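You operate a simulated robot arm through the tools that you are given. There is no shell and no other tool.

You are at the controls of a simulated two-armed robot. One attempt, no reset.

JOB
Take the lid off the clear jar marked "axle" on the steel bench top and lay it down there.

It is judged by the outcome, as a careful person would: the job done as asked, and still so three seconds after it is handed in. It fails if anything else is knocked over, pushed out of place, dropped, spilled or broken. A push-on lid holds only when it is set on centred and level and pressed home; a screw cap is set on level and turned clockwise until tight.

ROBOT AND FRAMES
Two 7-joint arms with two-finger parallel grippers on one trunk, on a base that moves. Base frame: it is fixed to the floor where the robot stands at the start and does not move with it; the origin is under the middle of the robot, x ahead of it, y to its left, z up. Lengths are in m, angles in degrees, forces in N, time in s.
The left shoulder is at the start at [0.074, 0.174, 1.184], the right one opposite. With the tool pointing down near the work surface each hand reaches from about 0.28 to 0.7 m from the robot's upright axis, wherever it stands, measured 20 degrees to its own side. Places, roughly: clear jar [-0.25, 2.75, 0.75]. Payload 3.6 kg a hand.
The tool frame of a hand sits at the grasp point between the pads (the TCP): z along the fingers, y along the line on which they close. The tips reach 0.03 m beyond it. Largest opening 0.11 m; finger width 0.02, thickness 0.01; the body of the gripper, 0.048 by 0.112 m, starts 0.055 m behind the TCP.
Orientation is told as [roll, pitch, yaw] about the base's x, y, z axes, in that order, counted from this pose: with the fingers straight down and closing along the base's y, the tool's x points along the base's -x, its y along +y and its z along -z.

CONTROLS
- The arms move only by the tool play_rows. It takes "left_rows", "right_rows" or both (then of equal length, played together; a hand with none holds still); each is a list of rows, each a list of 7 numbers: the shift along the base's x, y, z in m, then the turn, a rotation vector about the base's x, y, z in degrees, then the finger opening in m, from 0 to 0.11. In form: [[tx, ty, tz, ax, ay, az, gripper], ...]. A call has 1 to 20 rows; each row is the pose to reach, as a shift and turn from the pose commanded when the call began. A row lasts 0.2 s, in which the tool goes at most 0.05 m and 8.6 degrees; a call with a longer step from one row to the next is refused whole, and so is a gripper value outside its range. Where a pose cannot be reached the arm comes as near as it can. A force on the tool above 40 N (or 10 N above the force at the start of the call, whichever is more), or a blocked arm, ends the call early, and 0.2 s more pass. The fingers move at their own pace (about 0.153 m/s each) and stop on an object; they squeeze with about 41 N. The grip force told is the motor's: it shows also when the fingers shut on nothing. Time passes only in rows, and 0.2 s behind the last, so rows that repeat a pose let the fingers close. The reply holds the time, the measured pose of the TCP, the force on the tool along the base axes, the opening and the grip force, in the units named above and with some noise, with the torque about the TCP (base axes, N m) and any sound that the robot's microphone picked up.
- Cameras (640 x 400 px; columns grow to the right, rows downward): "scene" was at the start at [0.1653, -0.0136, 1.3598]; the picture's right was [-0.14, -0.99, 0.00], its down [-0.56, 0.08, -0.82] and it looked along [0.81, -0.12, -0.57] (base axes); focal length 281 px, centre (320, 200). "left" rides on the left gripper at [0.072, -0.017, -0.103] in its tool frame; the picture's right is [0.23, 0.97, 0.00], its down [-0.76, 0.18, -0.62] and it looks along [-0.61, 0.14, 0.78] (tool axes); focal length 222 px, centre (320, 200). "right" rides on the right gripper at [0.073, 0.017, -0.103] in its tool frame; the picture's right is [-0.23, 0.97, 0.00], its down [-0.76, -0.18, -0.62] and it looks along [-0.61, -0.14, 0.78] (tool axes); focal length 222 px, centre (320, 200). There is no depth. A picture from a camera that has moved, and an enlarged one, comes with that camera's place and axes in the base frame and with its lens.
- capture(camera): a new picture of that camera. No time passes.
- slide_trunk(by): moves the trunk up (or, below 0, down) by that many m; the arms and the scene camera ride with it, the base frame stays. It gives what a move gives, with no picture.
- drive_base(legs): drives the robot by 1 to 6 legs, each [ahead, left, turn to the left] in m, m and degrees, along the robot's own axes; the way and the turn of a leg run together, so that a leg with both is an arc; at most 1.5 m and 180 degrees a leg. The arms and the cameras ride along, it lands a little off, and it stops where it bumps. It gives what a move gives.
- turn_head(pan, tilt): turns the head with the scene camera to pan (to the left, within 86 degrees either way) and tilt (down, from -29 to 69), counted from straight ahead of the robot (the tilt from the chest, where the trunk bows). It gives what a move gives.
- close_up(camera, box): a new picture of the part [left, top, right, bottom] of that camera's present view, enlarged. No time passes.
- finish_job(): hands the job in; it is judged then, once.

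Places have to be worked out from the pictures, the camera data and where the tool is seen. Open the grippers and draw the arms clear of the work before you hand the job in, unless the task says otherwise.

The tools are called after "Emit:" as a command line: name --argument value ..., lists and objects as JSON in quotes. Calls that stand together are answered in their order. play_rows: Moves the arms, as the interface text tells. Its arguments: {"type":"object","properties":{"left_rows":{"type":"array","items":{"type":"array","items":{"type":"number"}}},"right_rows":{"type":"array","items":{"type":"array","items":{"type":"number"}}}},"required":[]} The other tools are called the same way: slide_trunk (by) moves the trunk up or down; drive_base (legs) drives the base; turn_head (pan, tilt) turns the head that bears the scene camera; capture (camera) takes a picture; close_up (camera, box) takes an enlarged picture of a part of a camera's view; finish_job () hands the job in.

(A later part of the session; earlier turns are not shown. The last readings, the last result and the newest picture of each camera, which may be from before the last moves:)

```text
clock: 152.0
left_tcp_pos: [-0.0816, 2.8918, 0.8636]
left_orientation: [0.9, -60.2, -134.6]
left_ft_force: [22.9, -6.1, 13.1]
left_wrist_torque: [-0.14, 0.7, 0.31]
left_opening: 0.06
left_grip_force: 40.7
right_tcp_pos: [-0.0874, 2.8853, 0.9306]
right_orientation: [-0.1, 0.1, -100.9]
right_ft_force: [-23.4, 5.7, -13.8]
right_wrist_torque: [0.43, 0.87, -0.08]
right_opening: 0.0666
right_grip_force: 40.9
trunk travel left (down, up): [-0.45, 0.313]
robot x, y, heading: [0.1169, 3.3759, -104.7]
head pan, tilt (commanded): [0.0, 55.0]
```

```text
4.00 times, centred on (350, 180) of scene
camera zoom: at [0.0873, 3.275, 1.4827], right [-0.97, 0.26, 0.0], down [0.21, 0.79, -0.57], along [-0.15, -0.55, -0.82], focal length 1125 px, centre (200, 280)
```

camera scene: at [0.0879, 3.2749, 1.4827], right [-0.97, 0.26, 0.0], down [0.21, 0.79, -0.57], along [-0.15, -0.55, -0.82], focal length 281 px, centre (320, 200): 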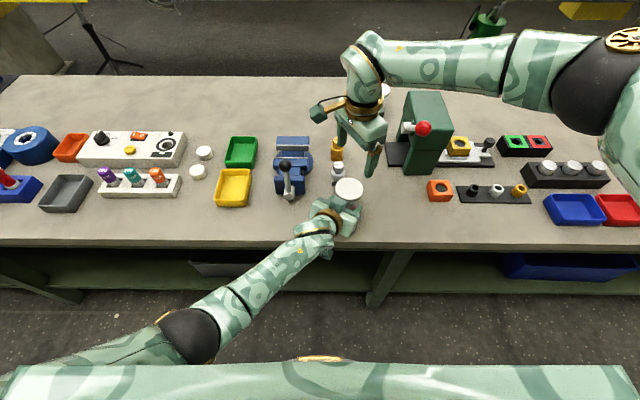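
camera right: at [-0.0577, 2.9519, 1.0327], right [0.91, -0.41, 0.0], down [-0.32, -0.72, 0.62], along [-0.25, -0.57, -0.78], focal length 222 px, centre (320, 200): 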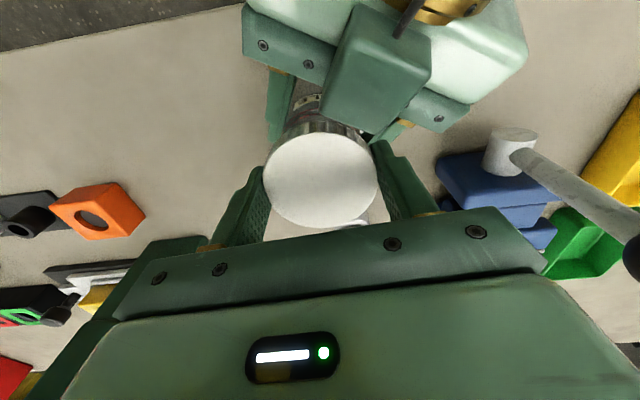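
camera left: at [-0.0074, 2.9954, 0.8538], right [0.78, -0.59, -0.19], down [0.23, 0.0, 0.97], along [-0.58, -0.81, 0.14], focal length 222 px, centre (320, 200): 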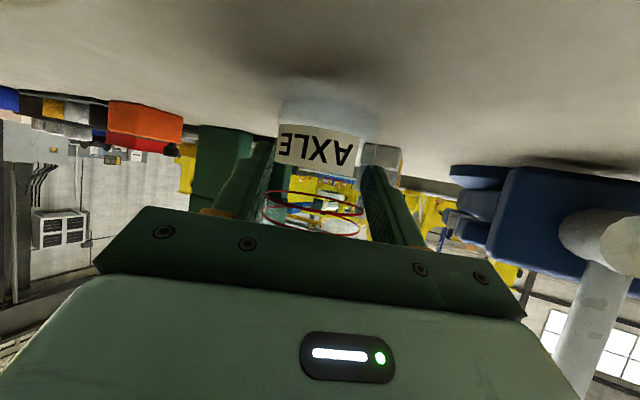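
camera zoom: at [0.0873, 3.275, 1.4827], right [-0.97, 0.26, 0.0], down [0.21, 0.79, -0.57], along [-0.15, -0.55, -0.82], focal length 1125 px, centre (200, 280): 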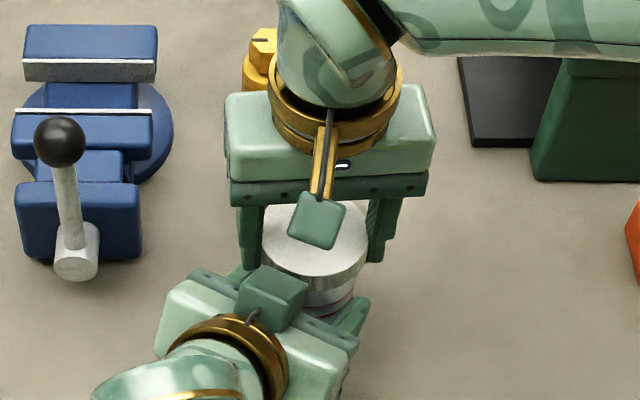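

The lid has turned about 64° so far with the jar staying put. I now open, rotate the hand back 64° about the estimated lid axis (-0.0903, 2.8832), and re-grip for the next stroke.

Emit:
play_rows --right_rows '[[0, 0, 0, 0, 0, 0, 0.075], [0, 0, 0, 0, 0, 0, 0.09], [-0.0003, -0.0002, 0, 0, 0, -8, 0.09], [-0.0006, -0.0004, 0, 0, 0, -16, 0.09], [-0.0009, -0.0006, 0, 0, 0, -24, 0.09], [-0.0012, -0.0008, 0, 0, 0, -32, 0.09], [-0.0015, -0.001, 0, 0, 0, -40, 0.09], [-0.0018, -0.0012, 0, 0, 0, -48, 0.09], [-0.0021, -0.0014, 0, 0, 0, -56, 0.09], [-0.0024, -0.0014, 0, 0, 0, -64, 0.09], [-0.0024, -0.0014, 0, 0, 0, -64, 0.078], [-0.0024, -0.0014, 0, 0, 0, -64, 0.07], [-0.0024, -0.0014, 0, 0, 0, -64, 0.06], [-0.0024, -0.0014, 0, 0, 0, -64, 0.06]]'

Emit:
capture --camera "right"

```text
clock: 155.0
left_tcp_pos: [-0.0807, 2.8926, 0.864]
left_orientation: [0.7, -60.1, -134.6]
left_ft_force: [0.2, 9.9, 1.9]
left_wrist_torque: [-0.48, 0.0, -0.1]
left_opening: 0.0599
left_grip_force: 40.6
right_tcp_pos: [-0.0905, 2.8833, 0.9323]
right_orientation: [0.1, 0.0, -164.9]
right_ft_force: [-0.5, -9.2, -1.2]
right_wrist_torque: [-0.19, -0.04, 0.01]
right_opening: 0.0658
right_grip_force: 40.9
trunk travel left (down, up): [-0.45, 0.313]
robot x, y, heading: [0.1152, 3.3747, -105.1]
head pan, tilt (commanded): [0.0, 55.0]
```

```text
taken
camera right: at [-0.0163, 2.8852, 1.034], right [0.04, -1.0, 0.0], down [-0.78, -0.03, 0.62], along [-0.62, -0.02, -0.78], focal length 222 px, centre (320, 200)
```

right: 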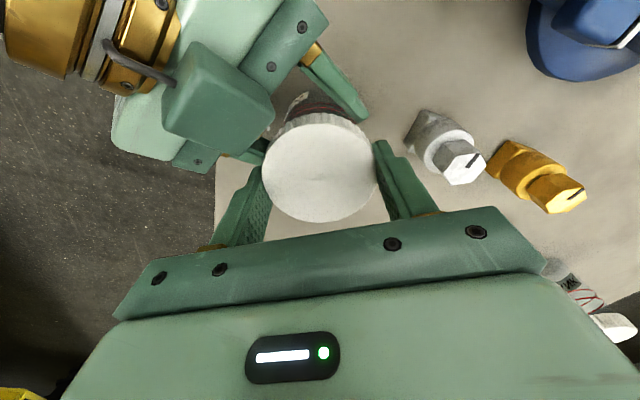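

Re-gripped with little tension (9 N). Second counter-clockwise stroke of 66°, with a slight rise.

Emit:
play_rows --right_rows '[[0, -0.0003, 0.0002, 0, 0, 8, 0.06], [0, -0.0006, 0.0004, 0, 0, 16, 0.06], [0, -0.0006, 0.0006, 0, 0, 24, 0.06], [0, -0.0006, 0.0008, 0, 0, 32, 0.06], [0, -0.0006, 0.001, 0, 0, 40, 0.06], [0, -0.0006, 0.0012, 0, 0, 48, 0.06], [0, -0.0006, 0.0014, 0, 0, 57, 0.06], [0, -0.0006, 0.0015, 0, 0, 65, 0.06], [0, -0.0006, 0.0015, 0, 0, 65, 0.06]]'

Emit:
capture --camera "right"

Emit:
capture --camera "left"

```text
refused: row 7 steps farther than a row can; nothing moved
```

```text
taken
camera right: at [-0.0163, 2.8852, 1.034], right [0.04, -1.0, 0.0], down [-0.78, -0.03, 0.62], along [-0.62, -0.02, -0.78], focal length 222 px, centre (320, 200)
```

right: 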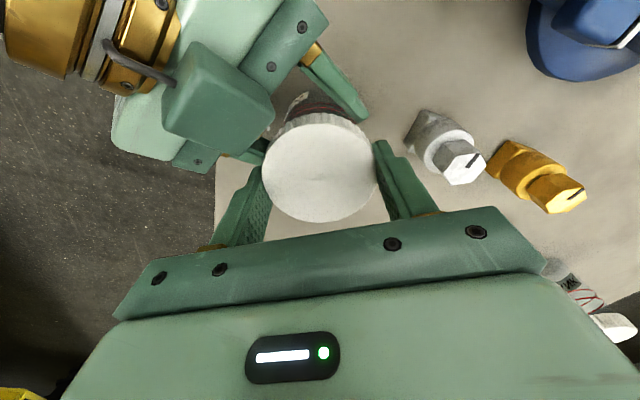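

```text
taken
camera left: at [-0.0082, 2.9957, 0.8537], right [0.78, -0.59, -0.19], down [0.23, 0.0, 0.97], along [-0.58, -0.8, 0.14], focal length 222 px, centre (320, 200)
```

left: 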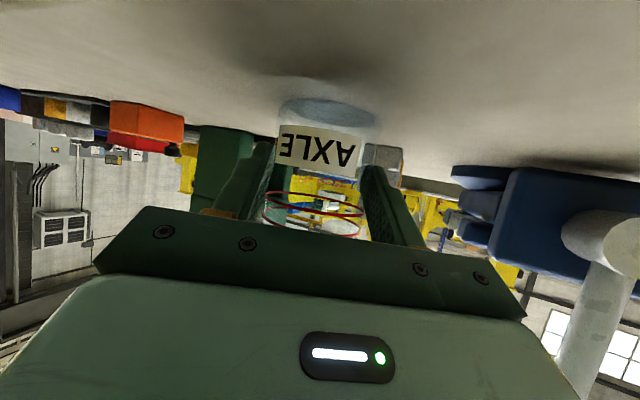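

One row stepped 9°, over the limit, so nothing moved. I repeat the stroke with 8° steps.

Emit:
play_rows --right_rows '[[0, -0.0003, 0.0002, 0, 0, 8, 0.06], [0, -0.0006, 0.0004, 0, 0, 16, 0.06], [0, -0.0006, 0.0006, 0, 0, 24, 0.06], [0, -0.0006, 0.0008, 0, 0, 32, 0.06], [0, -0.0006, 0.001, 0, 0, 40, 0.06], [0, -0.0006, 0.0012, 0, 0, 48, 0.06], [0, -0.0006, 0.0014, 0, 0, 56, 0.06], [0, -0.0006, 0.0015, 0, 0, 64, 0.06], [0, -0.0006, 0.0015, 0, 0, 64, 0.06]]'

Emit:
capture --camera "left"

Emit:
capture --camera "right"

```text
clock: 157.0
left_tcp_pos: [-0.0818, 2.893, 0.8641]
left_orientation: [1.0, -60.1, -134.6]
left_ft_force: [4.3, 10.8, 3.2]
left_wrist_torque: [-0.6, 0.17, -0.06]
left_opening: 0.0595
left_grip_force: 41.6
right_tcp_pos: [-0.0898, 2.8827, 0.932]
right_orientation: [-0.1, -0.1, -100.7]
right_ft_force: [-3.5, -10.2, -4.2]
right_wrist_torque: [-0.17, 0.1, 0.0]
right_opening: 0.0661
right_grip_force: 40.5
trunk travel left (down, up): [-0.45, 0.313]
robot x, y, heading: [0.1176, 3.3833, -104.7]
head pan, tilt (commanded): [0.0, 55.0]
```

```text
taken
camera left: at [-0.0079, 2.9952, 0.8536], right [0.78, -0.59, -0.19], down [0.23, 0.0, 0.97], along [-0.58, -0.8, 0.14], focal length 222 px, centre (320, 200)
```

left: 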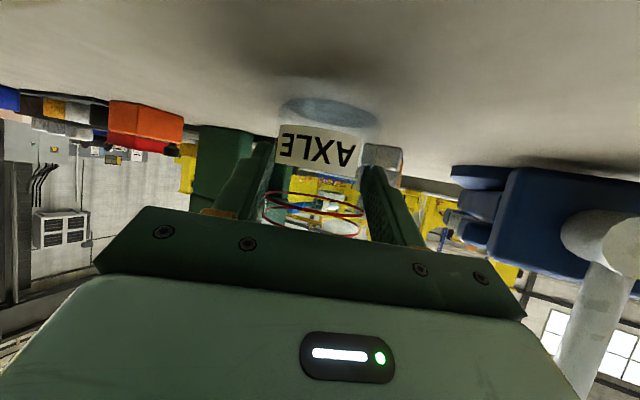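

```text
taken
camera right: at [-0.0597, 2.9498, 1.0349], right [0.91, -0.4, 0.0], down [-0.32, -0.72, 0.62], along [-0.25, -0.57, -0.78], focal length 222 px, centre (320, 200)
```

right: 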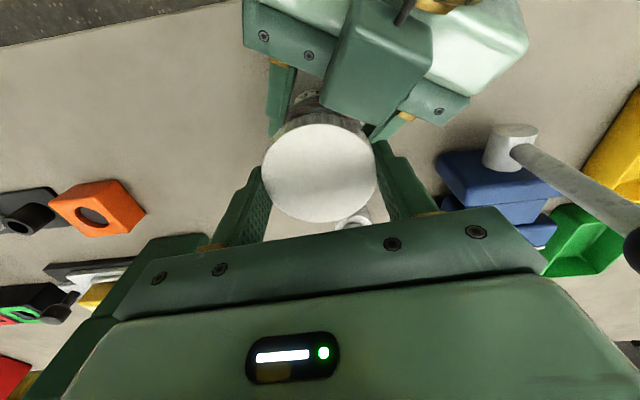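

Forces and torque stayed very low through the second stroke (about 128° in total). I test by lifting gently a few millimetres to see whether the lid is free.

Emit:
play_rows --right_rows '[[0, 0, 0.001, 0, 0, 0, 0.06], [0, 0, 0.002, 0, 0, 0, 0.06], [0, 0, 0.003, 0, 0, 0, 0.06]]'

Emit:
close_up --camera "scene" --box '[310, 160, 374, 224]'

```text
clock: 157.8
left_tcp_pos: [-0.0828, 2.8921, 0.867]
left_orientation: [0.6, -60.3, -134.4]
left_ft_force: [7.2, 19.4, 22.1]
left_wrist_torque: [-0.48, 0.3, -0.08]
left_opening: 0.0597
left_grip_force: 40.6
right_tcp_pos: [-0.0914, 2.8829, 0.9348]
right_orientation: [-0.1, 0.0, -100.7]
right_ft_force: [-7.4, -18.5, -24.6]
right_wrist_torque: [-1.04, 0.42, -0.04]
right_opening: 0.0659
right_grip_force: 41.2
trunk travel left (down, up): [-0.45, 0.313]
robot x, y, heading: [0.1153, 3.3759, -104.9]
head pan, tilt (commanded): [0.0, 55.0]
```

```text
6.25 times, centred on (342, 192) of scene
camera zoom: at [0.0872, 3.275, 1.4827], right [-0.97, 0.26, 0.0], down [0.21, 0.79, -0.57], along [-0.15, -0.55, -0.82], focal length 1758 px, centre (182, 250)
```

zoom: 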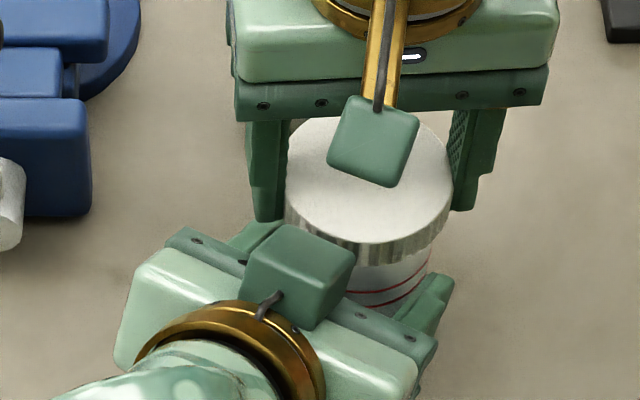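

The pull reached about 25 N and the left hand rose with it, so the thread still holds. I lower back, and do a combined open, rotate back, re-grip and 64° turn in one call.

Emit:
play_rows --right_rows '[[0, 0, -0.003, 0, 0, 0, 0.06], [0, 0, -0.003, 0, 0, 0, 0.09], [0, -0.0005, -0.003, 0, 0, -8, 0.09], [0, -0.0005, -0.003, 0, 0, -16, 0.09], [0, -0.0005, -0.003, 0, 0, -24, 0.09], [0, -0.0005, -0.003, 0, 0, -32, 0.09], [0, -0.0005, -0.003, 0, 0, -40, 0.09], [0, -0.0005, -0.003, 0, 0, -48, 0.09], [0, -0.0005, -0.003, 0, 0, -56, 0.09], [0, -0.0005, -0.003, 0, 0, -64, 0.09], [0, -0.0005, -0.003, 0, 0, -64, 0.06], [0, -0.0005, -0.003, 0, 0, -64, 0.06], [0, -0.0005, -0.0028, 0, 0, -56, 0.06], [0, -0.0005, -0.0026, 0, 0, -48, 0.06], [0, -0.0005, -0.0024, 0, 0, -40, 0.06], [0, -0.0005, -0.0022, 0, 0, -32, 0.06], [0, -0.0005, -0.002, 0, 0, -24, 0.06], [0, -0.0005, -0.0018, 0, 0, -16, 0.06], [0, -0.0005, -0.0016, 0, 0, -8, 0.06], [0, -0.0005, -0.0015, 0, 0, 0, 0.06]]'

Emit:
capture --camera "left"

Emit:
capture --camera "right"

```text
clock: 162.0
left_tcp_pos: [-0.0816, 2.8921, 0.864]
left_orientation: [1.0, -60.0, -134.6]
left_ft_force: [0.9, -11.4, -1.7]
left_wrist_torque: [0.56, -0.34, 0.13]
left_opening: 0.0593
left_grip_force: 40.9
right_tcp_pos: [-0.0893, 2.8816, 0.9337]
right_orientation: [-0.1, 0.1, -100.7]
right_ft_force: [-1.9, 12.3, 0.6]
right_wrist_torque: [0.3, 0.47, -0.03]
right_opening: 0.0663
right_grip_force: 40.5
trunk travel left (down, up): [-0.45, 0.313]
robot x, y, heading: [0.1168, 3.3805, -104.8]
head pan, tilt (commanded): [0.0, 55.0]
```

```text
taken
camera left: at [-0.008, 2.9947, 0.8539], right [0.78, -0.59, -0.19], down [0.23, 0.0, 0.97], along [-0.58, -0.8, 0.14], focal length 222 px, centre (320, 200)
```

left: 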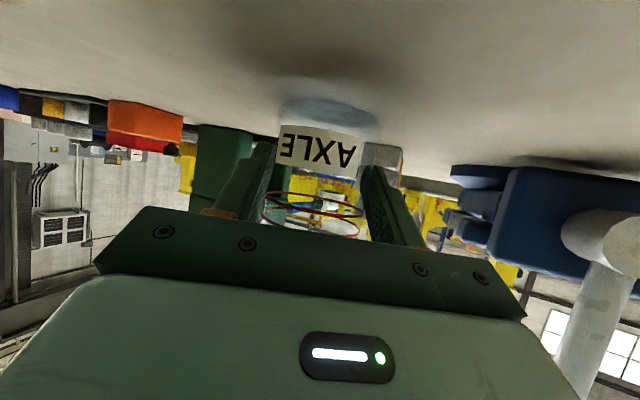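

```text
taken
camera right: at [-0.0599, 2.949, 1.0369], right [0.91, -0.4, 0.0], down [-0.32, -0.72, 0.62], along [-0.25, -0.57, -0.78], focal length 222 px, centre (320, 200)
```

right: 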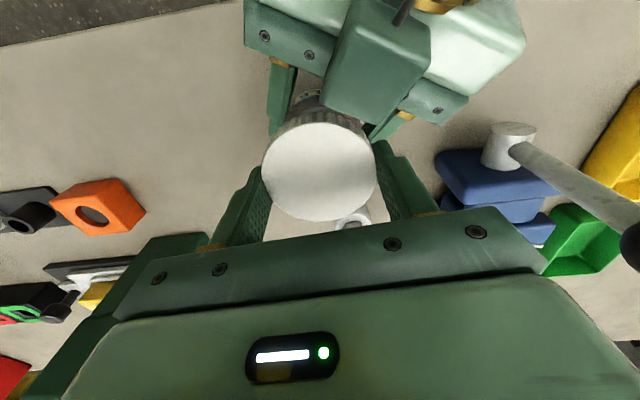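

The third stroke went as smoothly (about 192° in total), with the jar unmoved. I do a fourth combined stroke the same way.

Emit:
play_rows --right_rows '[[0, 0.0005, 0, 0, 0, 0, 0.09], [0, 0.0008, 0, 0, 0, 0, 0.09], [0, 0.0008, 0, 0, 0, -8, 0.09], [0, 0.0008, 0, 0, 0, -16, 0.09], [0, 0.0008, 0, 0, 0, -24, 0.09], [0, 0.0008, 0, 0, 0, -32, 0.09], [0, 0.0008, 0, 0, 0, -40, 0.09], [0, 0.0008, 0, 0, 0, -48, 0.09], [0, 0.0008, 0, 0, 0, -56, 0.09], [0, 0.0008, 0, 0, 0, -64, 0.09], [0, 0.0008, 0, 0, 0, -64, 0.06], [0, 0.0008, 0, 0, 0, -64, 0.06], [0, 0.0008, 0.0002, 0, 0, -56, 0.06], [0, 0.0008, 0.0004, 0, 0, -48, 0.06], [0, 0.0008, 0.0006, 0, 0, -40, 0.06], [0, 0.0008, 0.0008, 0, 0, -32, 0.06], [0, 0.0008, 0.001, 0, 0, -24, 0.06], [0, 0.0008, 0.0012, 0, 0, -16, 0.06], [0, 0.0008, 0.0014, 0, 0, -8, 0.06], [0, 0.0008, 0.0015, 0, 0, 0, 0.06]]'

Emit:
capture --camera "right"

Emit:
close_up --camera "scene" --box '[310, 160, 374, 224]'

```text
clock: 166.2
left_tcp_pos: [-0.0818, 2.8925, 0.8648]
left_orientation: [0.9, -60.0, -134.7]
left_ft_force: [4.4, 0.7, 0.9]
left_wrist_torque: [-0.1, -0.15, 0.06]
left_opening: 0.0595
left_grip_force: 40.4
right_tcp_pos: [-0.0904, 2.8831, 0.9348]
right_orientation: [0.0, 0.0, -100.7]
right_ft_force: [-5.9, -1.0, -3.4]
right_wrist_torque: [-0.05, 0.47, -0.04]
right_opening: 0.066
right_grip_force: 41.3
trunk travel left (down, up): [-0.45, 0.313]
robot x, y, heading: [0.1169, 3.3731, -104.7]
head pan, tilt (commanded): [0.0, 55.0]
```

```text
taken
camera right: at [-0.0596, 2.9502, 1.0376], right [0.91, -0.4, 0.0], down [-0.32, -0.72, 0.62], along [-0.25, -0.57, -0.78], focal length 222 px, centre (320, 200)
```

right: 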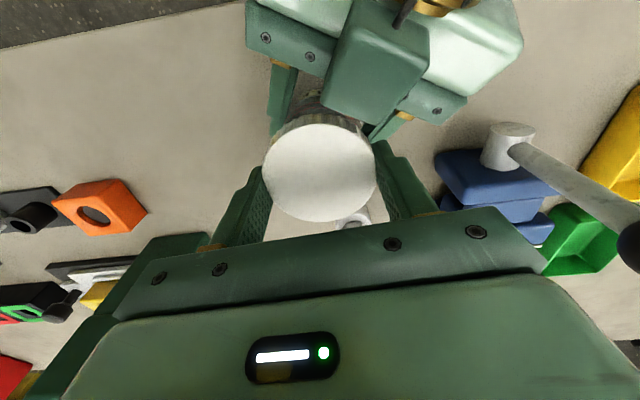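

```text
6.25 times, centred on (342, 192) of scene
camera zoom: at [0.0873, 3.275, 1.4827], right [-0.97, 0.26, 0.0], down [0.21, 0.79, -0.57], along [-0.15, -0.55, -0.82], focal length 1758 px, centre (182, 250)
```

zoom: 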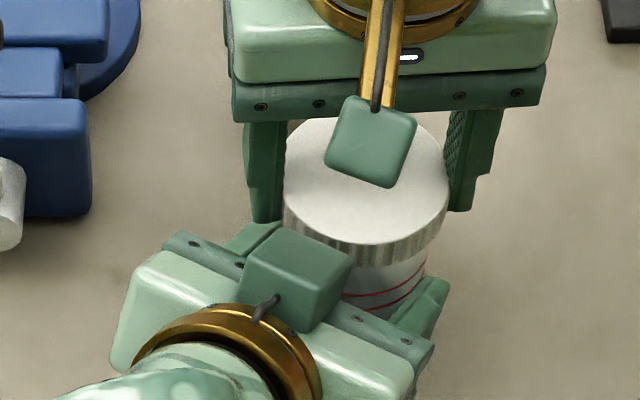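

Now about 256° turned; the scene view shows more neck between skirt and the red rings, so the lid is rising. I test a gentle lift again.

Emit:
play_rows --right_rows '[[0, 0, 0.001, 0, 0, 0, 0.06], [0, 0, 0.002, 0, 0, 0, 0.06], [0, 0, 0.003, 0, 0, 0, 0.06]]'

```text
clock: 167.0
left_tcp_pos: [-0.0825, 2.8917, 0.866]
left_orientation: [0.7, -60.2, -134.5]
left_ft_force: [10.8, 9.7, 20.2]
left_wrist_torque: [-0.51, 0.3, -0.01]
left_opening: 0.0593
left_grip_force: 41.0
right_tcp_pos: [-0.0911, 2.8843, 0.9371]
right_orientation: [-0.1, 0.0, -100.8]
right_ft_force: [-9.0, -9.9, -22.3]
right_wrist_torque: [-0.42, 0.54, 0.02]
right_opening: 0.0658
right_grip_force: 40.8
trunk travel left (down, up): [-0.45, 0.313]
robot x, y, heading: [0.1176, 3.3797, -104.8]
head pan, tilt (commanded): [0.0, 55.0]
```

Still threaded (22 N pull). I lower back and make a fifth stroke.

Emit:
play_rows --right_rows '[[0, 0, -0.003, 0, 0, 0, 0.06], [0, 0, -0.003, 0, 0, 0, 0.09], [0, 0, -0.003, 0, 0, -8, 0.09], [0, 0, -0.003, 0, 0, -16, 0.09], [0, 0, -0.003, 0, 0, -24, 0.09], [0, 0, -0.003, 0, 0, -32, 0.09], [0, 0, -0.003, 0, 0, -40, 0.09], [0, 0, -0.003, 0, 0, -48, 0.09], [0, 0, -0.003, 0, 0, -56, 0.09], [0, 0, -0.003, 0, 0, -64, 0.09], [0, 0, -0.003, 0, 0, -64, 0.06], [0, 0, -0.003, 0, 0, -64, 0.06], [0, 0, -0.0028, 0, 0, -56, 0.06], [0, 0, -0.0026, 0, 0, -48, 0.06], [0, 0, -0.0024, 0, 0, -40, 0.06], [0, 0, -0.0022, 0, 0, -32, 0.06], [0, 0, -0.002, 0, 0, -24, 0.06], [0, 0, -0.0018, 0, 0, -16, 0.06], [0, 0, -0.0016, 0, 0, -8, 0.06], [0, 0, -0.0015, 0, 0, 0, 0.06]]'

```text
clock: 171.2
left_tcp_pos: [-0.0804, 2.8935, 0.8642]
left_orientation: [0.9, -60.2, -134.5]
left_ft_force: [0.7, -0.3, -1.1]
left_wrist_torque: [0.04, -0.02, 0.02]
left_opening: 0.06
left_grip_force: 41.3
right_tcp_pos: [-0.0897, 2.8836, 0.9369]
right_orientation: [-0.1, 0.0, -100.7]
right_ft_force: [0.4, 1.2, 0.5]
right_wrist_torque: [0.0, -0.01, -0.02]
right_opening: 0.0661
right_grip_force: 40.5
trunk travel left (down, up): [-0.45, 0.313]
robot x, y, heading: [0.1152, 3.3731, -104.9]
head pan, tilt (commanded): [0.0, 55.0]
```

All forces between the hands dropped to about zero, which suggests the thread has let go. I lift slowly and watch the force.

Emit:
play_rows --right_rows '[[0, 0, 0.002, 0, 0, 0, 0.06], [0, 0, 0.004, 0, 0, 0, 0.06], [0, 0, 0.006, 0, 0, 0, 0.06]]'

Emit:
close_up --camera "scene" --box '[310, 160, 374, 224]'

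```text
clock: 172.0
left_tcp_pos: [-0.0813, 2.8917, 0.8641]
left_orientation: [0.9, -60.1, -134.6]
left_ft_force: [0.2, -0.2, -1.8]
left_wrist_torque: [0.03, -0.04, -0.02]
left_opening: 0.0598
left_grip_force: 40.7
right_tcp_pos: [-0.0901, 2.8822, 0.944]
right_orientation: [0.1, 0.1, -100.9]
right_ft_force: [-1.4, -0.6, 0.6]
right_wrist_torque: [0.0, 0.02, 0.02]
right_opening: 0.0663
right_grip_force: 40.9
trunk travel left (down, up): [-0.45, 0.313]
robot x, y, heading: [0.1183, 3.3797, -104.6]
head pan, tilt (commanded): [0.0, 55.0]
```

```text
6.25 times, centred on (342, 192) of scene
camera zoom: at [0.0873, 3.275, 1.4827], right [-0.97, 0.26, 0.0], down [0.21, 0.79, -0.57], along [-0.15, -0.55, -0.82], focal length 1758 px, centre (182, 250)
```

zoom: 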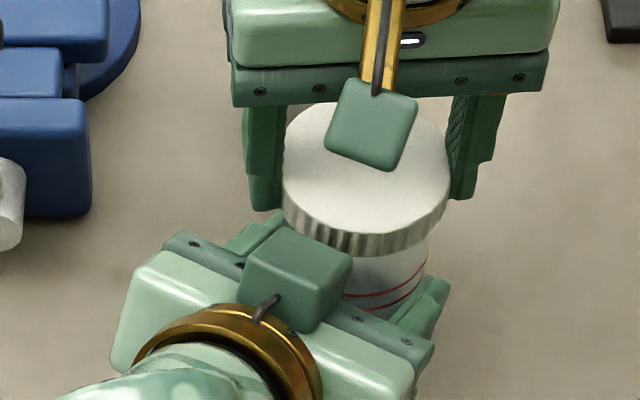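

The lid lifts with no force, so it is off the thread. I raise it straight up another 5 cm and look.

Emit:
play_rows --right_rows '[[0, 0, 0.01, 0, 0, 0, 0.06], [0, 0, 0.02, 0, 0, 0, 0.06], [0, 0, 0.03, 0, 0, 0, 0.06], [0, 0, 0.04, 0, 0, 0, 0.06], [0, 0, 0.055, 0, 0, 0, 0.06]]'

Emit:
capture --camera "scene"

Emit:
capture --camera "right"

Emit:
capture --camera "left"

```text
clock: 173.2
left_tcp_pos: [-0.081, 2.8918, 0.8634]
left_orientation: [0.9, -60.1, -134.6]
left_ft_force: [-0.5, 0.0, -2.1]
left_wrist_torque: [-0.03, 0.0, -0.02]
left_opening: 0.0595
left_grip_force: 41.0
right_tcp_pos: [-0.0912, 2.8818, 0.9982]
right_orientation: [0.0, 0.2, -100.8]
right_ft_force: [-0.1, -0.1, -0.6]
right_wrist_torque: [0.0, 0.02, -0.02]
right_opening: 0.0661
right_grip_force: 40.5
trunk travel left (down, up): [-0.45, 0.313]
robot x, y, heading: [0.1161, 3.3745, -105.1]
head pan, tilt (commanded): [0.0, 55.0]
```

```text
taken
camera scene: at [0.0873, 3.2752, 1.4827], right [-0.97, 0.26, 0.0], down [0.21, 0.79, -0.57], along [-0.15, -0.55, -0.82], focal length 281 px, centre (320, 200)
```

scene: 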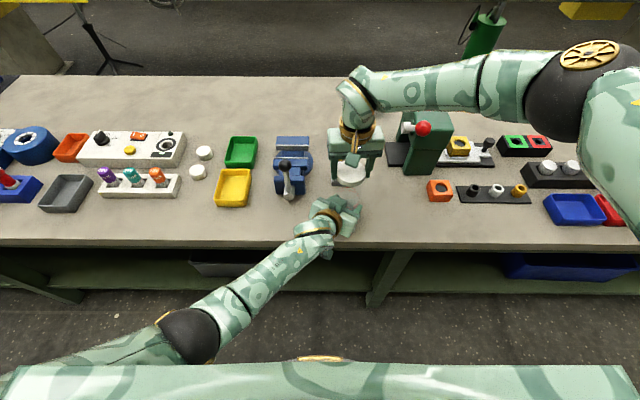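

```text
taken
camera right: at [-0.0593, 2.9492, 1.1006], right [0.91, -0.41, 0.0], down [-0.32, -0.72, 0.62], along [-0.25, -0.57, -0.78], focal length 222 px, centre (320, 200)
```

right: 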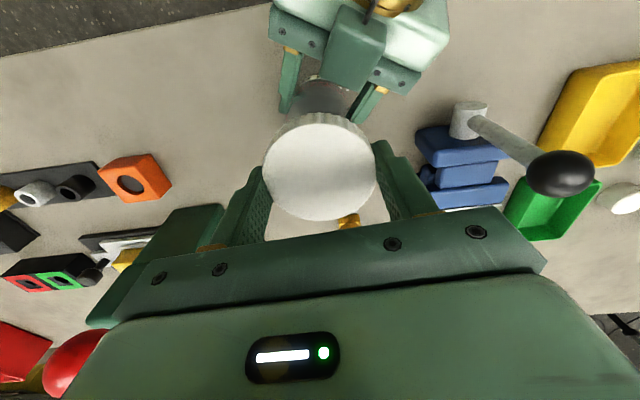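

```text
taken
camera left: at [-0.0079, 2.9952, 0.8537], right [0.78, -0.59, -0.19], down [0.23, 0.0, 0.97], along [-0.58, -0.8, 0.14], focal length 222 px, centre (320, 200)
```

left: 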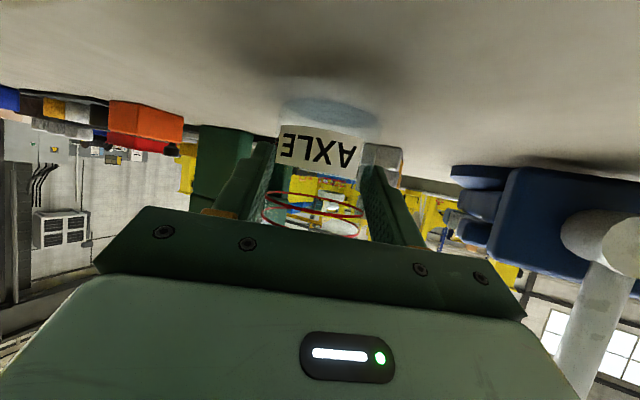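

The lid is off in the right hand and the jar stands undisturbed in the left. I open the left fingers and back them out along the finger axis, clear of the jar.

Emit:
play_rows --left_rows '[[0, 0, 0, 0, 0, 0, 0.068], [0, 0, 0, 0, 0, 0, 0.078], [0, 0, 0, 0, 0, 0, 0.09], [0, 0, 0, 0, 0, 0, 0.09], [0.013, 0.0132, 0.0107, 0, 0, 0, 0.09], [0.026, 0.0264, 0.0214, 0, 0, 0, 0.09], [0.039, 0.0396, 0.0321, 0, 0, 0, 0.09], [0.052, 0.0528, 0.0428, 0, 0, 0, 0.09], [0.065, 0.066, 0.0535, 0, 0, 0, 0.09], [0.078, 0.0792, 0.0642, 0, 0, 0, 0.09], [0.091, 0.0925, 0.075, 0, 0, 0, 0.09]]'

Emit:
capture --camera "scene"

Emit:
capture --camera "left"

```text
clock: 175.6
left_tcp_pos: [0.0083, 2.9867, 0.9379]
left_orientation: [0.8, -60.1, -134.7]
left_ft_force: [0.5, -0.5, -0.7]
left_wrist_torque: [0.02, -0.05, -0.01]
left_opening: 0.0899
left_grip_force: 0.0
right_tcp_pos: [-0.0893, 2.8821, 0.9978]
right_orientation: [0.0, 0.0, -100.8]
right_ft_force: [0.3, 0.3, -0.6]
right_wrist_torque: [-0.02, 0.01, 0.02]
right_opening: 0.0663
right_grip_force: 40.8
trunk travel left (down, up): [-0.45, 0.313]
robot x, y, heading: [0.1157, 3.3802, -104.6]
head pan, tilt (commanded): [0.0, 55.0]
```

```text
taken
camera scene: at [0.0877, 3.2757, 1.4827], right [-0.97, 0.26, 0.0], down [0.21, 0.79, -0.57], along [-0.15, -0.55, -0.82], focal length 281 px, centre (320, 200)
```

scene: 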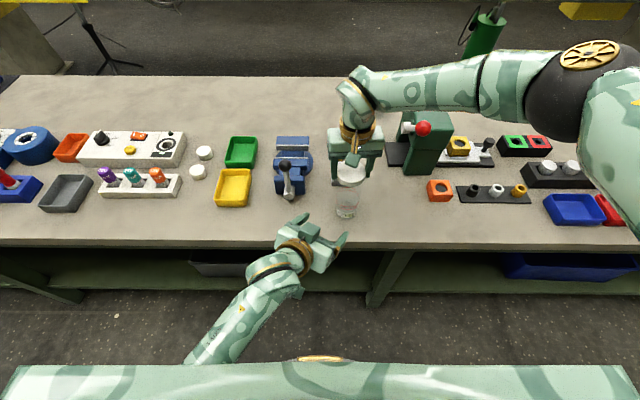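

```text
taken
camera left: at [0.0823, 3.0894, 0.9278], right [0.78, -0.59, -0.19], down [0.23, 0.0, 0.97], along [-0.58, -0.8, 0.14], focal length 222 px, centre (320, 200)
```

left: 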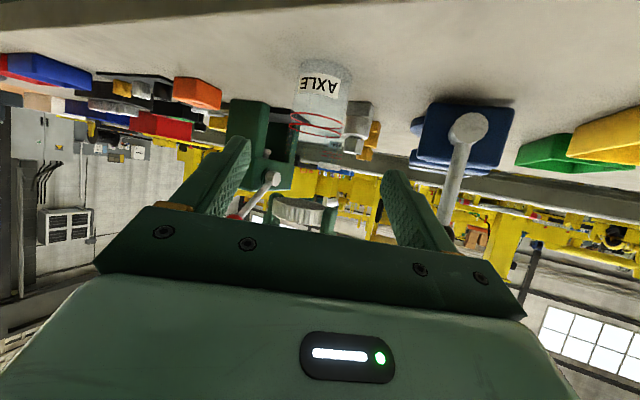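

The left hand is clear and the open jar stands upright. I enlarge the left view to see how the lid sits relative to the right fingertips.

Emit:
close_up --camera "left" --box '[230, 100, 390, 250]'

Emit:
close_up --camera "scene" --box '[310, 90, 470, 250]'

```text
2.67 times, centred on (310, 175) of left
camera zoom: at [0.0823, 3.0894, 0.9278], right [0.78, -0.59, -0.19], down [0.23, 0.0, 0.97], along [-0.58, -0.8, 0.14], focal length 592 px, centre (347, 267)
```

zoom: 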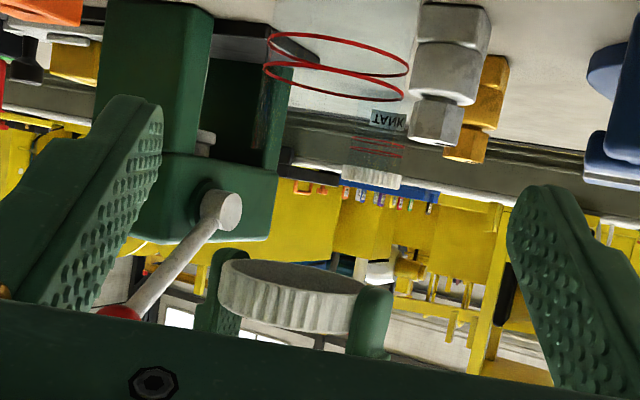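

```text
2.50 times, centred on (390, 170) of scene
camera zoom: at [0.0877, 3.2757, 1.4827], right [-0.97, 0.26, 0.0], down [0.21, 0.79, -0.57], along [-0.15, -0.55, -0.82], focal length 703 px, centre (145, 275)
```

zoom: 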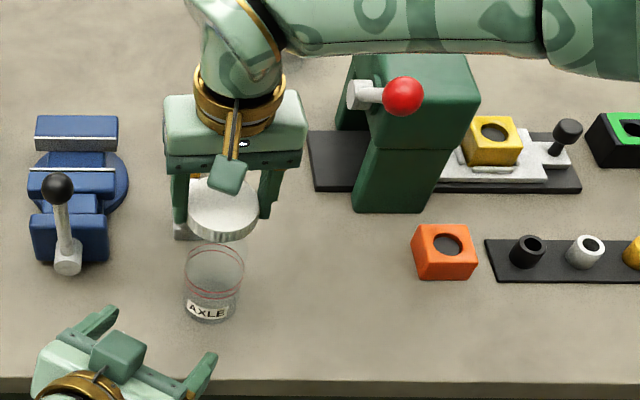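

The lid sits level in the right hand with the fingertips just below its rim. The press lever's red ball is at about (-0.262, 2.86, 1.056), so I choose a free spot at (-0.178, 2.92), between the jar and that ball and 4 cm from the edge. I move there with a +31° turn and descend to z ≈ 0.88.

Emit:
play_rows --right_rows '[[-0.0177, 0.0076, 0, 0, 0, 6.2, 0.06], [-0.0355, 0.0152, 0, 0, 0, 12.4, 0.06], [-0.0532, 0.0228, 0, 0, 0, 18.6, 0.06], [-0.071, 0.0304, 0, 0, 0, 24.8, 0.06], [-0.0887, 0.038, 0, 0, 0, 31, 0.06], [-0.0887, 0.038, -0.02, 0, 0, 31, 0.06], [-0.0887, 0.038, -0.045, 0, 0, 31, 0.06], [-0.0887, 0.038, -0.07, 0, 0, 31, 0.06], [-0.0887, 0.038, -0.095, 0, 0, 31, 0.06], [-0.0887, 0.038, -0.115, 0, 0, 31, 0.06]]'

Emit:
capture --camera "scene"

Emit:
capture --camera "right"

Emit:
close_up --camera "left" --box '[190, 50, 390, 250]'

```text
clock: 177.8
left_tcp_pos: [0.0075, 2.987, 0.9392]
left_orientation: [0.9, -60.1, -134.7]
left_ft_force: [-0.1, 0.1, 0.2]
left_wrist_torque: [0.0, -0.01, 0.05]
left_opening: 0.0901
left_grip_force: 0.2
right_tcp_pos: [-0.2079, 2.952, 0.9683]
right_orientation: [-1.4, -0.7, -74.8]
right_ft_force: [-0.6, 0.7, 0.4]
right_wrist_torque: [-0.02, -0.02, 0.0]
right_opening: 0.0663
right_grip_force: 40.8
right hand out of reach, approached as far as the arm can: row 4, 5, 6, 7, 8, 9, 10
trunk travel left (down, up): [-0.45, 0.313]
robot x, y, heading: [0.1162, 3.3782, -104.9]
head pan, tilt (commanded): [0.0, 55.0]
```

```text
taken
camera scene: at [0.0863, 3.276, 1.4827], right [-0.97, 0.26, 0.0], down [0.21, 0.79, -0.57], along [-0.15, -0.55, -0.82], focal length 281 px, centre (320, 200)
```

scene: 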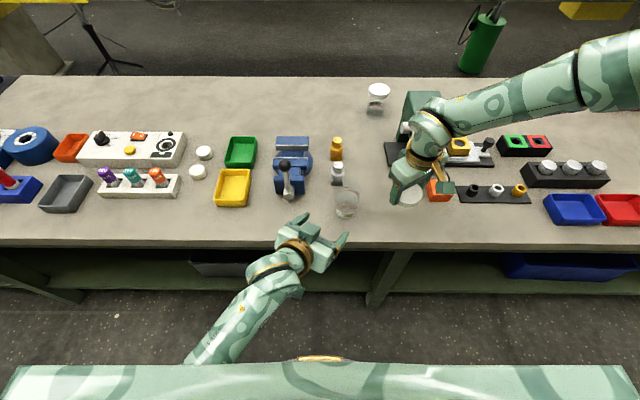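

```text
taken
camera right: at [-0.2086, 3.0272, 1.0691], right [1.0, 0.04, -0.02], down [0.04, -0.77, 0.64], along [0.01, -0.64, -0.77], focal length 222 px, centre (320, 200)
```

right: 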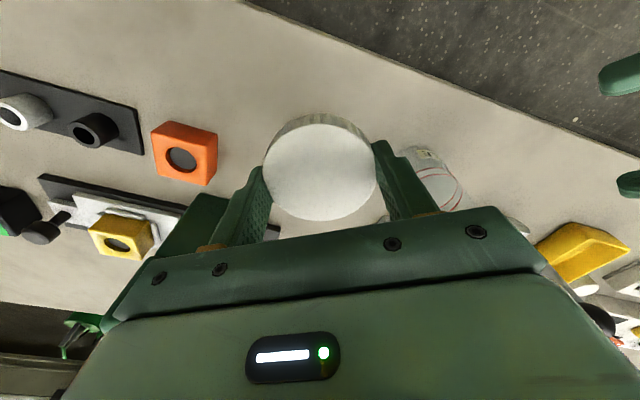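

```text
2.00 times, centred on (290, 150) of left
camera zoom: at [0.0812, 3.0894, 0.9277], right [0.78, -0.59, -0.19], down [0.23, 0.0, 0.97], along [-0.58, -0.8, 0.14], focal length 444 px, centre (380, 300)
```

zoom: 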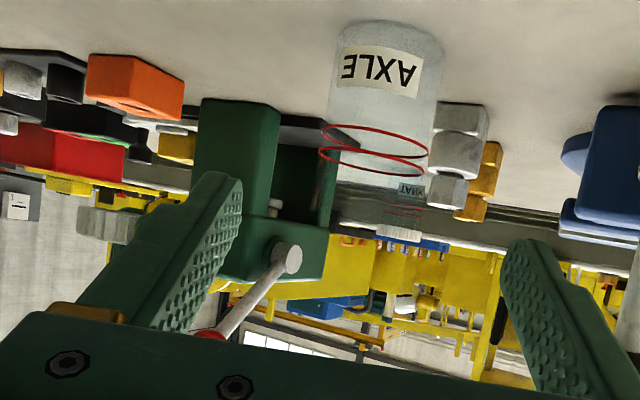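

The +31° turn ran into the right arm's limit, and the hand stopped short at (-0.208, 2.952, 0.968) without contact. I raise slightly, turn back by 26° to the orientation that worked, and shift to (-0.185, 2.915).

Emit:
play_rows --right_rows '[[0, 0, 0.02, 0, 0, 0, 0.06], [0, 0, 0.04, 0, 0, -5, 0.06], [0.006, -0.009, 0.04, 0, 0, -11, 0.06], [0.012, -0.018, 0.04, 0, 0, -17, 0.06], [0.018, -0.028, 0.04, 0, 0, -23, 0.06], [0.023, -0.037, 0.04, 0, 0, -28, 0.06]]'

Emit:
capture --camera "scene"

Emit:
capture --camera "right"

```text
clock: 179.2
left_tcp_pos: [0.0096, 2.9854, 0.9384]
left_orientation: [0.9, -60.0, -134.7]
left_ft_force: [0.3, 0.6, -0.5]
left_wrist_torque: [0.03, -0.04, 0.02]
left_opening: 0.09
left_grip_force: 0.1
right_tcp_pos: [-0.1834, 2.9134, 1.0062]
right_orientation: [-1.4, -0.7, -102.8]
right_ft_force: [-1.5, 0.0, -0.4]
right_wrist_torque: [0.01, 0.01, -0.01]
right_opening: 0.0663
right_grip_force: 40.9
trunk travel left (down, up): [-0.45, 0.313]
robot x, y, heading: [0.1156, 3.3775, -105.0]
head pan, tilt (commanded): [0.0, 55.0]
```

```text
taken
camera scene: at [0.0875, 3.275, 1.4827], right [-0.97, 0.26, 0.0], down [0.21, 0.79, -0.57], along [-0.15, -0.55, -0.82], focal length 281 px, centre (320, 200)
```

scene: 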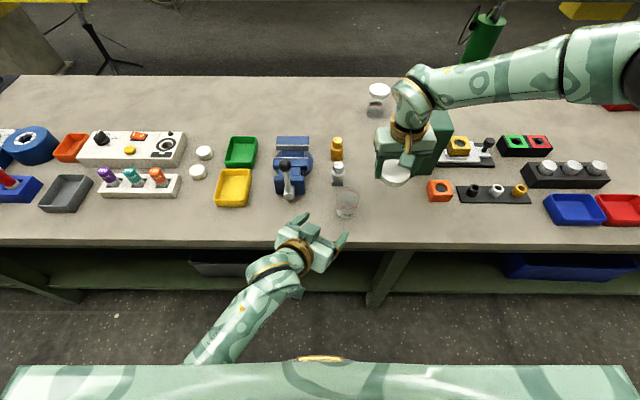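

```text
taken
camera right: at [-0.1479, 2.9802, 1.1071], right [0.9, -0.44, -0.02], down [-0.33, -0.7, 0.64], along [-0.29, -0.56, -0.77], focal length 222 px, centre (320, 200)
```

right: 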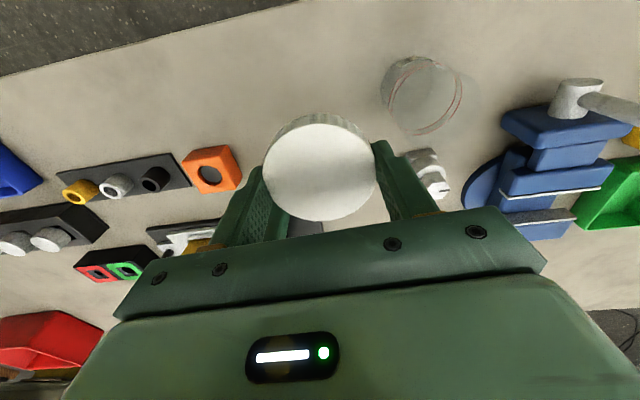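

The hand is back in a reachable pose at (-0.183, 2.913, 1.006), with the lid level within 1.5°. To keep the right forearm well away from the press's red ball while lowering, I raise the trunk by 0.12 m first, so the elbow stays high.

Emit:
slide_trunk --by 0.12

Emit:
play_rows --right_rows '[[0.0013, 0.0012, -0.03, 0.1, -0.4, 0, 0.06], [0.0026, 0.0023, -0.06, 0.2, -0.8, 0, 0.06], [0.004, 0.0035, -0.09, 0.3, -1.2, 0, 0.06], [0.0054, 0.0046, -0.12, 0.37, -1.52, 0, 0.06]]'

Emit:
capture --camera "scene"

Emit:
capture --camera "right"

```text
clock: 180.7
left_tcp_pos: [0.0096, 2.9844, 1.0591]
left_orientation: [0.8, -60.0, -134.6]
left_ft_force: [-0.7, -0.3, 0.0]
left_wrist_torque: [0.03, -0.01, 0.0]
left_opening: 0.0899
left_grip_force: 0.0
right_tcp_pos: [-0.1832, 2.9152, 1.1265]
right_orientation: [-1.4, -0.7, -102.8]
right_ft_force: [0.3, -0.2, -0.4]
right_wrist_torque: [-0.02, -0.01, -0.02]
right_opening: 0.0665
right_grip_force: 40.9
trunk travel left (down, up): [-0.57, 0.193]
robot x, y, heading: [0.1167, 3.3786, -104.9]
head pan, tilt (commanded): [0.0, 55.0]
```

```text
clock: 181.7
left_tcp_pos: [0.01, 2.985, 1.0578]
left_orientation: [0.9, -60.1, -134.6]
left_ft_force: [-0.3, -0.3, 0.7]
left_wrist_torque: [0.03, 0.0, 0.01]
left_opening: 0.0899
left_grip_force: 0.1
right_tcp_pos: [-0.1803, 2.9199, 1.0046]
right_orientation: [0.0, 0.0, -102.8]
right_ft_force: [-0.7, -0.3, -0.5]
right_wrist_torque: [0.0, -0.03, 0.02]
right_opening: 0.0662
right_grip_force: 40.5
trunk travel left (down, up): [-0.57, 0.193]
robot x, y, heading: [0.1166, 3.3799, -104.8]
head pan, tilt (commanded): [0.0, 55.0]
```

```text
taken
camera scene: at [0.0915, 3.2909, 1.6033], right [-0.97, 0.26, 0.0], down [0.21, 0.79, -0.57], along [-0.15, -0.55, -0.82], focal length 281 px, centre (320, 200)
```

scene: 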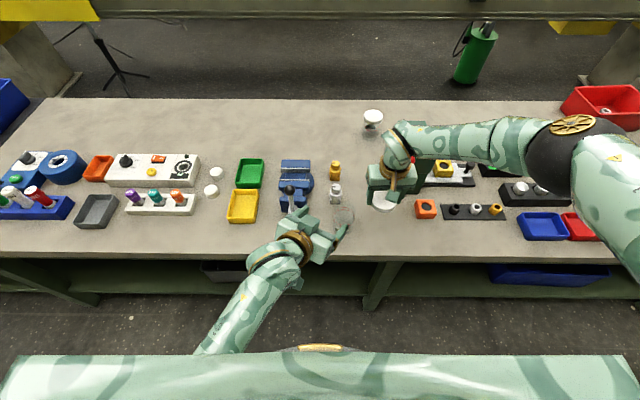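

```text
taken
camera right: at [-0.1478, 2.9864, 1.1073], right [0.9, -0.44, 0.0], down [-0.34, -0.7, 0.62], along [-0.27, -0.56, -0.78], focal length 222 px, centre (320, 200)
```

right: 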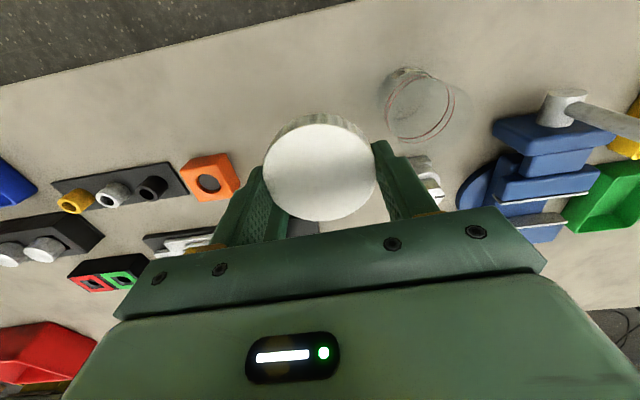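

Orientation is level now and the forearm rises away from the ball. I check the jar and the landing spot in the scene view before lowering.

Emit:
close_up --camera "scene" --box '[300, 130, 460, 260]'

Emit:
close_up --camera "left" --box '[160, 0, 400, 200]'

```text
3.08 times, centred on (380, 195) of scene
camera zoom: at [0.0915, 3.2909, 1.6033], right [-0.97, 0.26, 0.0], down [0.21, 0.79, -0.57], along [-0.15, -0.55, -0.82], focal length 865 px, centre (135, 215)
```

zoom: 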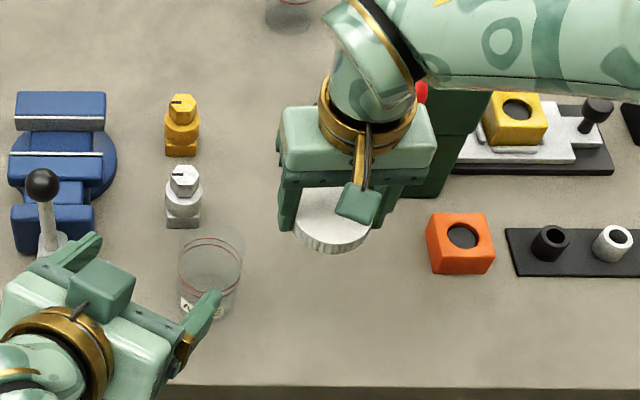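

```text
2.00 times, centred on (280, 100) of left
camera zoom: at [0.0828, 3.0875, 1.0484], right [0.78, -0.59, -0.19], down [0.23, 0.0, 0.97], along [-0.58, -0.8, 0.14], focal length 444 px, centre (400, 400)
```

zoom: 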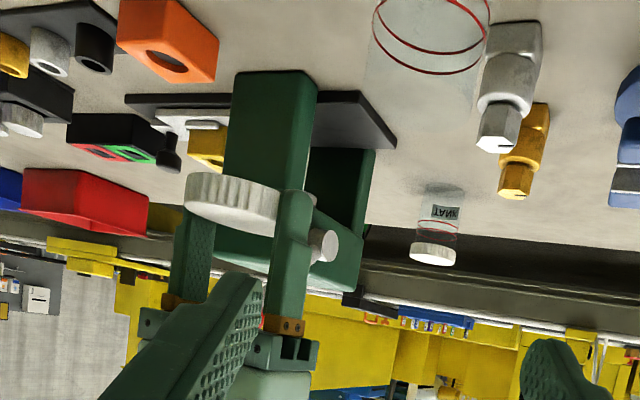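

Jar at about (-0.089, 2.886); the lid over (-0.18, 2.92) will leave about 3 cm between them and is well clear of everything else. I lower to z ≈ 0.875 with a 5 mm shift away from the jar.

Emit:
play_rows --right_rows '[[-0.002, 0, -0.022, 0, 0, 0, 0.06], [-0.004, 0, -0.044, 0, 0, 0, 0.06], [-0.005, 0, -0.066, 0, 0, 0, 0.06], [-0.005, 0, -0.088, 0, 0, 0, 0.06], [-0.005, 0, -0.11, 0, 0, 0, 0.06], [-0.005, 0, -0.13, 0, 0, 0, 0.06]]'

Emit:
close_up --camera "scene" --box '[300, 130, 460, 260]'

Emit:
close_up --camera "left" --box '[100, 0, 400, 200]'

```text
clock: 183.1
left_tcp_pos: [0.0099, 2.9858, 1.0587]
left_orientation: [0.9, -60.1, -134.6]
left_ft_force: [-0.5, -0.3, -0.4]
left_wrist_torque: [0.0, -0.01, -0.02]
left_opening: 0.0898
left_grip_force: 0.0
right_tcp_pos: [-0.185, 2.9497, 0.8989]
right_orientation: [0.0, -0.1, -102.8]
right_ft_force: [0.3, 0.0, -0.3]
right_wrist_torque: [0.0, 0.04, 0.02]
right_opening: 0.0662
right_grip_force: 40.9
right hand out of reach, approached as far as the arm can: row 4, 5, 6
trunk travel left (down, up): [-0.57, 0.193]
robot x, y, heading: [0.117, 3.3752, -104.6]
head pan, tilt (commanded): [0.0, 55.0]
```

```text
3.08 times, centred on (380, 195) of scene
camera zoom: at [0.0913, 3.2917, 1.6033], right [-0.97, 0.26, 0.0], down [0.21, 0.79, -0.57], along [-0.15, -0.55, -0.82], focal length 865 px, centre (135, 215)
```

zoom: 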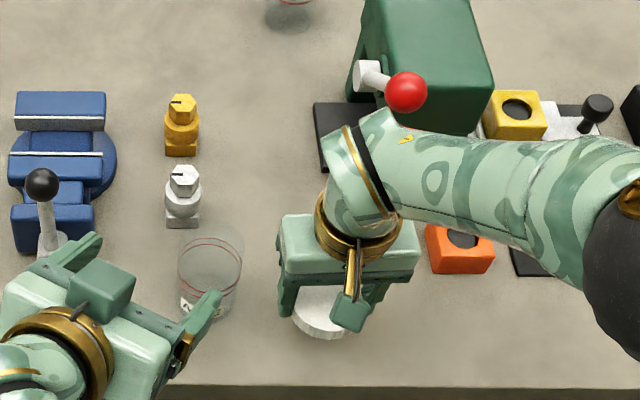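

```text
2.00 times, centred on (250, 100) of left
camera zoom: at [0.0826, 3.088, 1.0486], right [0.78, -0.59, -0.19], down [0.23, 0.0, 0.97], along [-0.58, -0.8, 0.14], focal length 444 px, centre (460, 400)
```

zoom: 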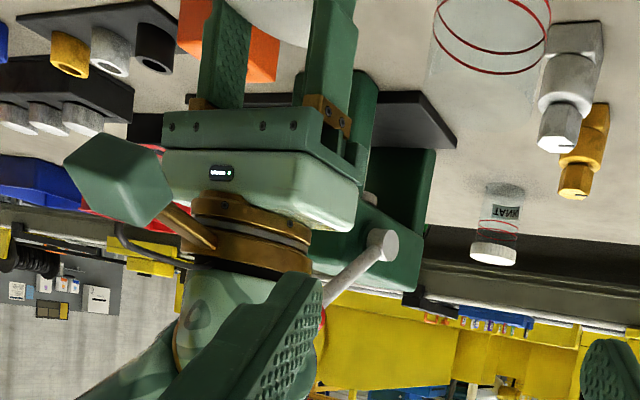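

With the trunk this high the arm cannot get low enough there (it stopped at (-0.185, 2.950, 0.899), no contact). I raise the hand 10 cm, lower the trunk by 0.10 m, and aim for (-0.178, 2.928), which keeps about 10 cm from the ball.

Emit:
play_rows --right_rows '[[0.001, -0.002, 0.03, 0, 0, 0, 0.06], [0.003, -0.008, 0.06, 0, 0, 0, 0.06], [0.005, -0.015, 0.09, 0, 0, 0, 0.06], [0.007, -0.0217, 0.1, 0, 0, 0, 0.06]]'

Emit:
slide_trunk --by -0.1

Emit:
capture --camera "scene"

```text
clock: 184.1
left_tcp_pos: [0.01, 2.9848, 1.0591]
left_orientation: [0.9, -60.1, -134.6]
left_ft_force: [-0.4, -0.4, 0.5]
left_wrist_torque: [0.04, -0.03, 0.02]
left_opening: 0.0901
left_grip_force: 0.1
right_tcp_pos: [-0.177, 2.9237, 0.9979]
right_orientation: [0.0, 0.0, -102.9]
right_ft_force: [-0.2, 0.0, -0.1]
right_wrist_torque: [0.02, -0.03, -0.01]
right_opening: 0.0661
right_grip_force: 40.8
trunk travel left (down, up): [-0.57, 0.193]
robot x, y, heading: [0.1175, 3.3762, -104.6]
head pan, tilt (commanded): [0.0, 55.0]
```

```text
clock: 185.5
left_tcp_pos: [0.0088, 2.9861, 0.9599]
left_orientation: [0.9, -60.1, -134.6]
left_ft_force: [-0.3, -0.8, -0.4]
left_wrist_torque: [-0.03, 0.01, 0.01]
left_opening: 0.0899
left_grip_force: 0.1
right_tcp_pos: [-0.1788, 2.925, 0.8987]
right_orientation: [0.0, 0.1, -102.8]
right_ft_force: [0.6, 1.0, -0.1]
right_wrist_torque: [0.0, 0.0, -0.02]
right_opening: 0.0663
right_grip_force: 40.8
trunk travel left (down, up): [-0.47, 0.293]
robot x, y, heading: [0.1161, 3.3773, -104.8]
head pan, tilt (commanded): [0.0, 55.0]
```

```text
taken
camera scene: at [0.0884, 3.2794, 1.503], right [-0.97, 0.26, 0.0], down [0.21, 0.79, -0.57], along [-0.15, -0.55, -0.82], focal length 281 px, centre (320, 200)
```

scene: 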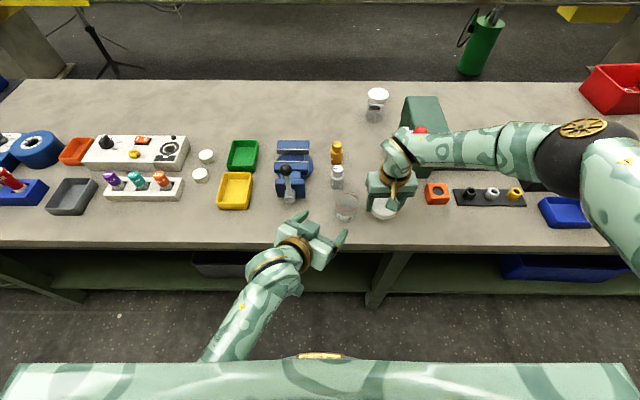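

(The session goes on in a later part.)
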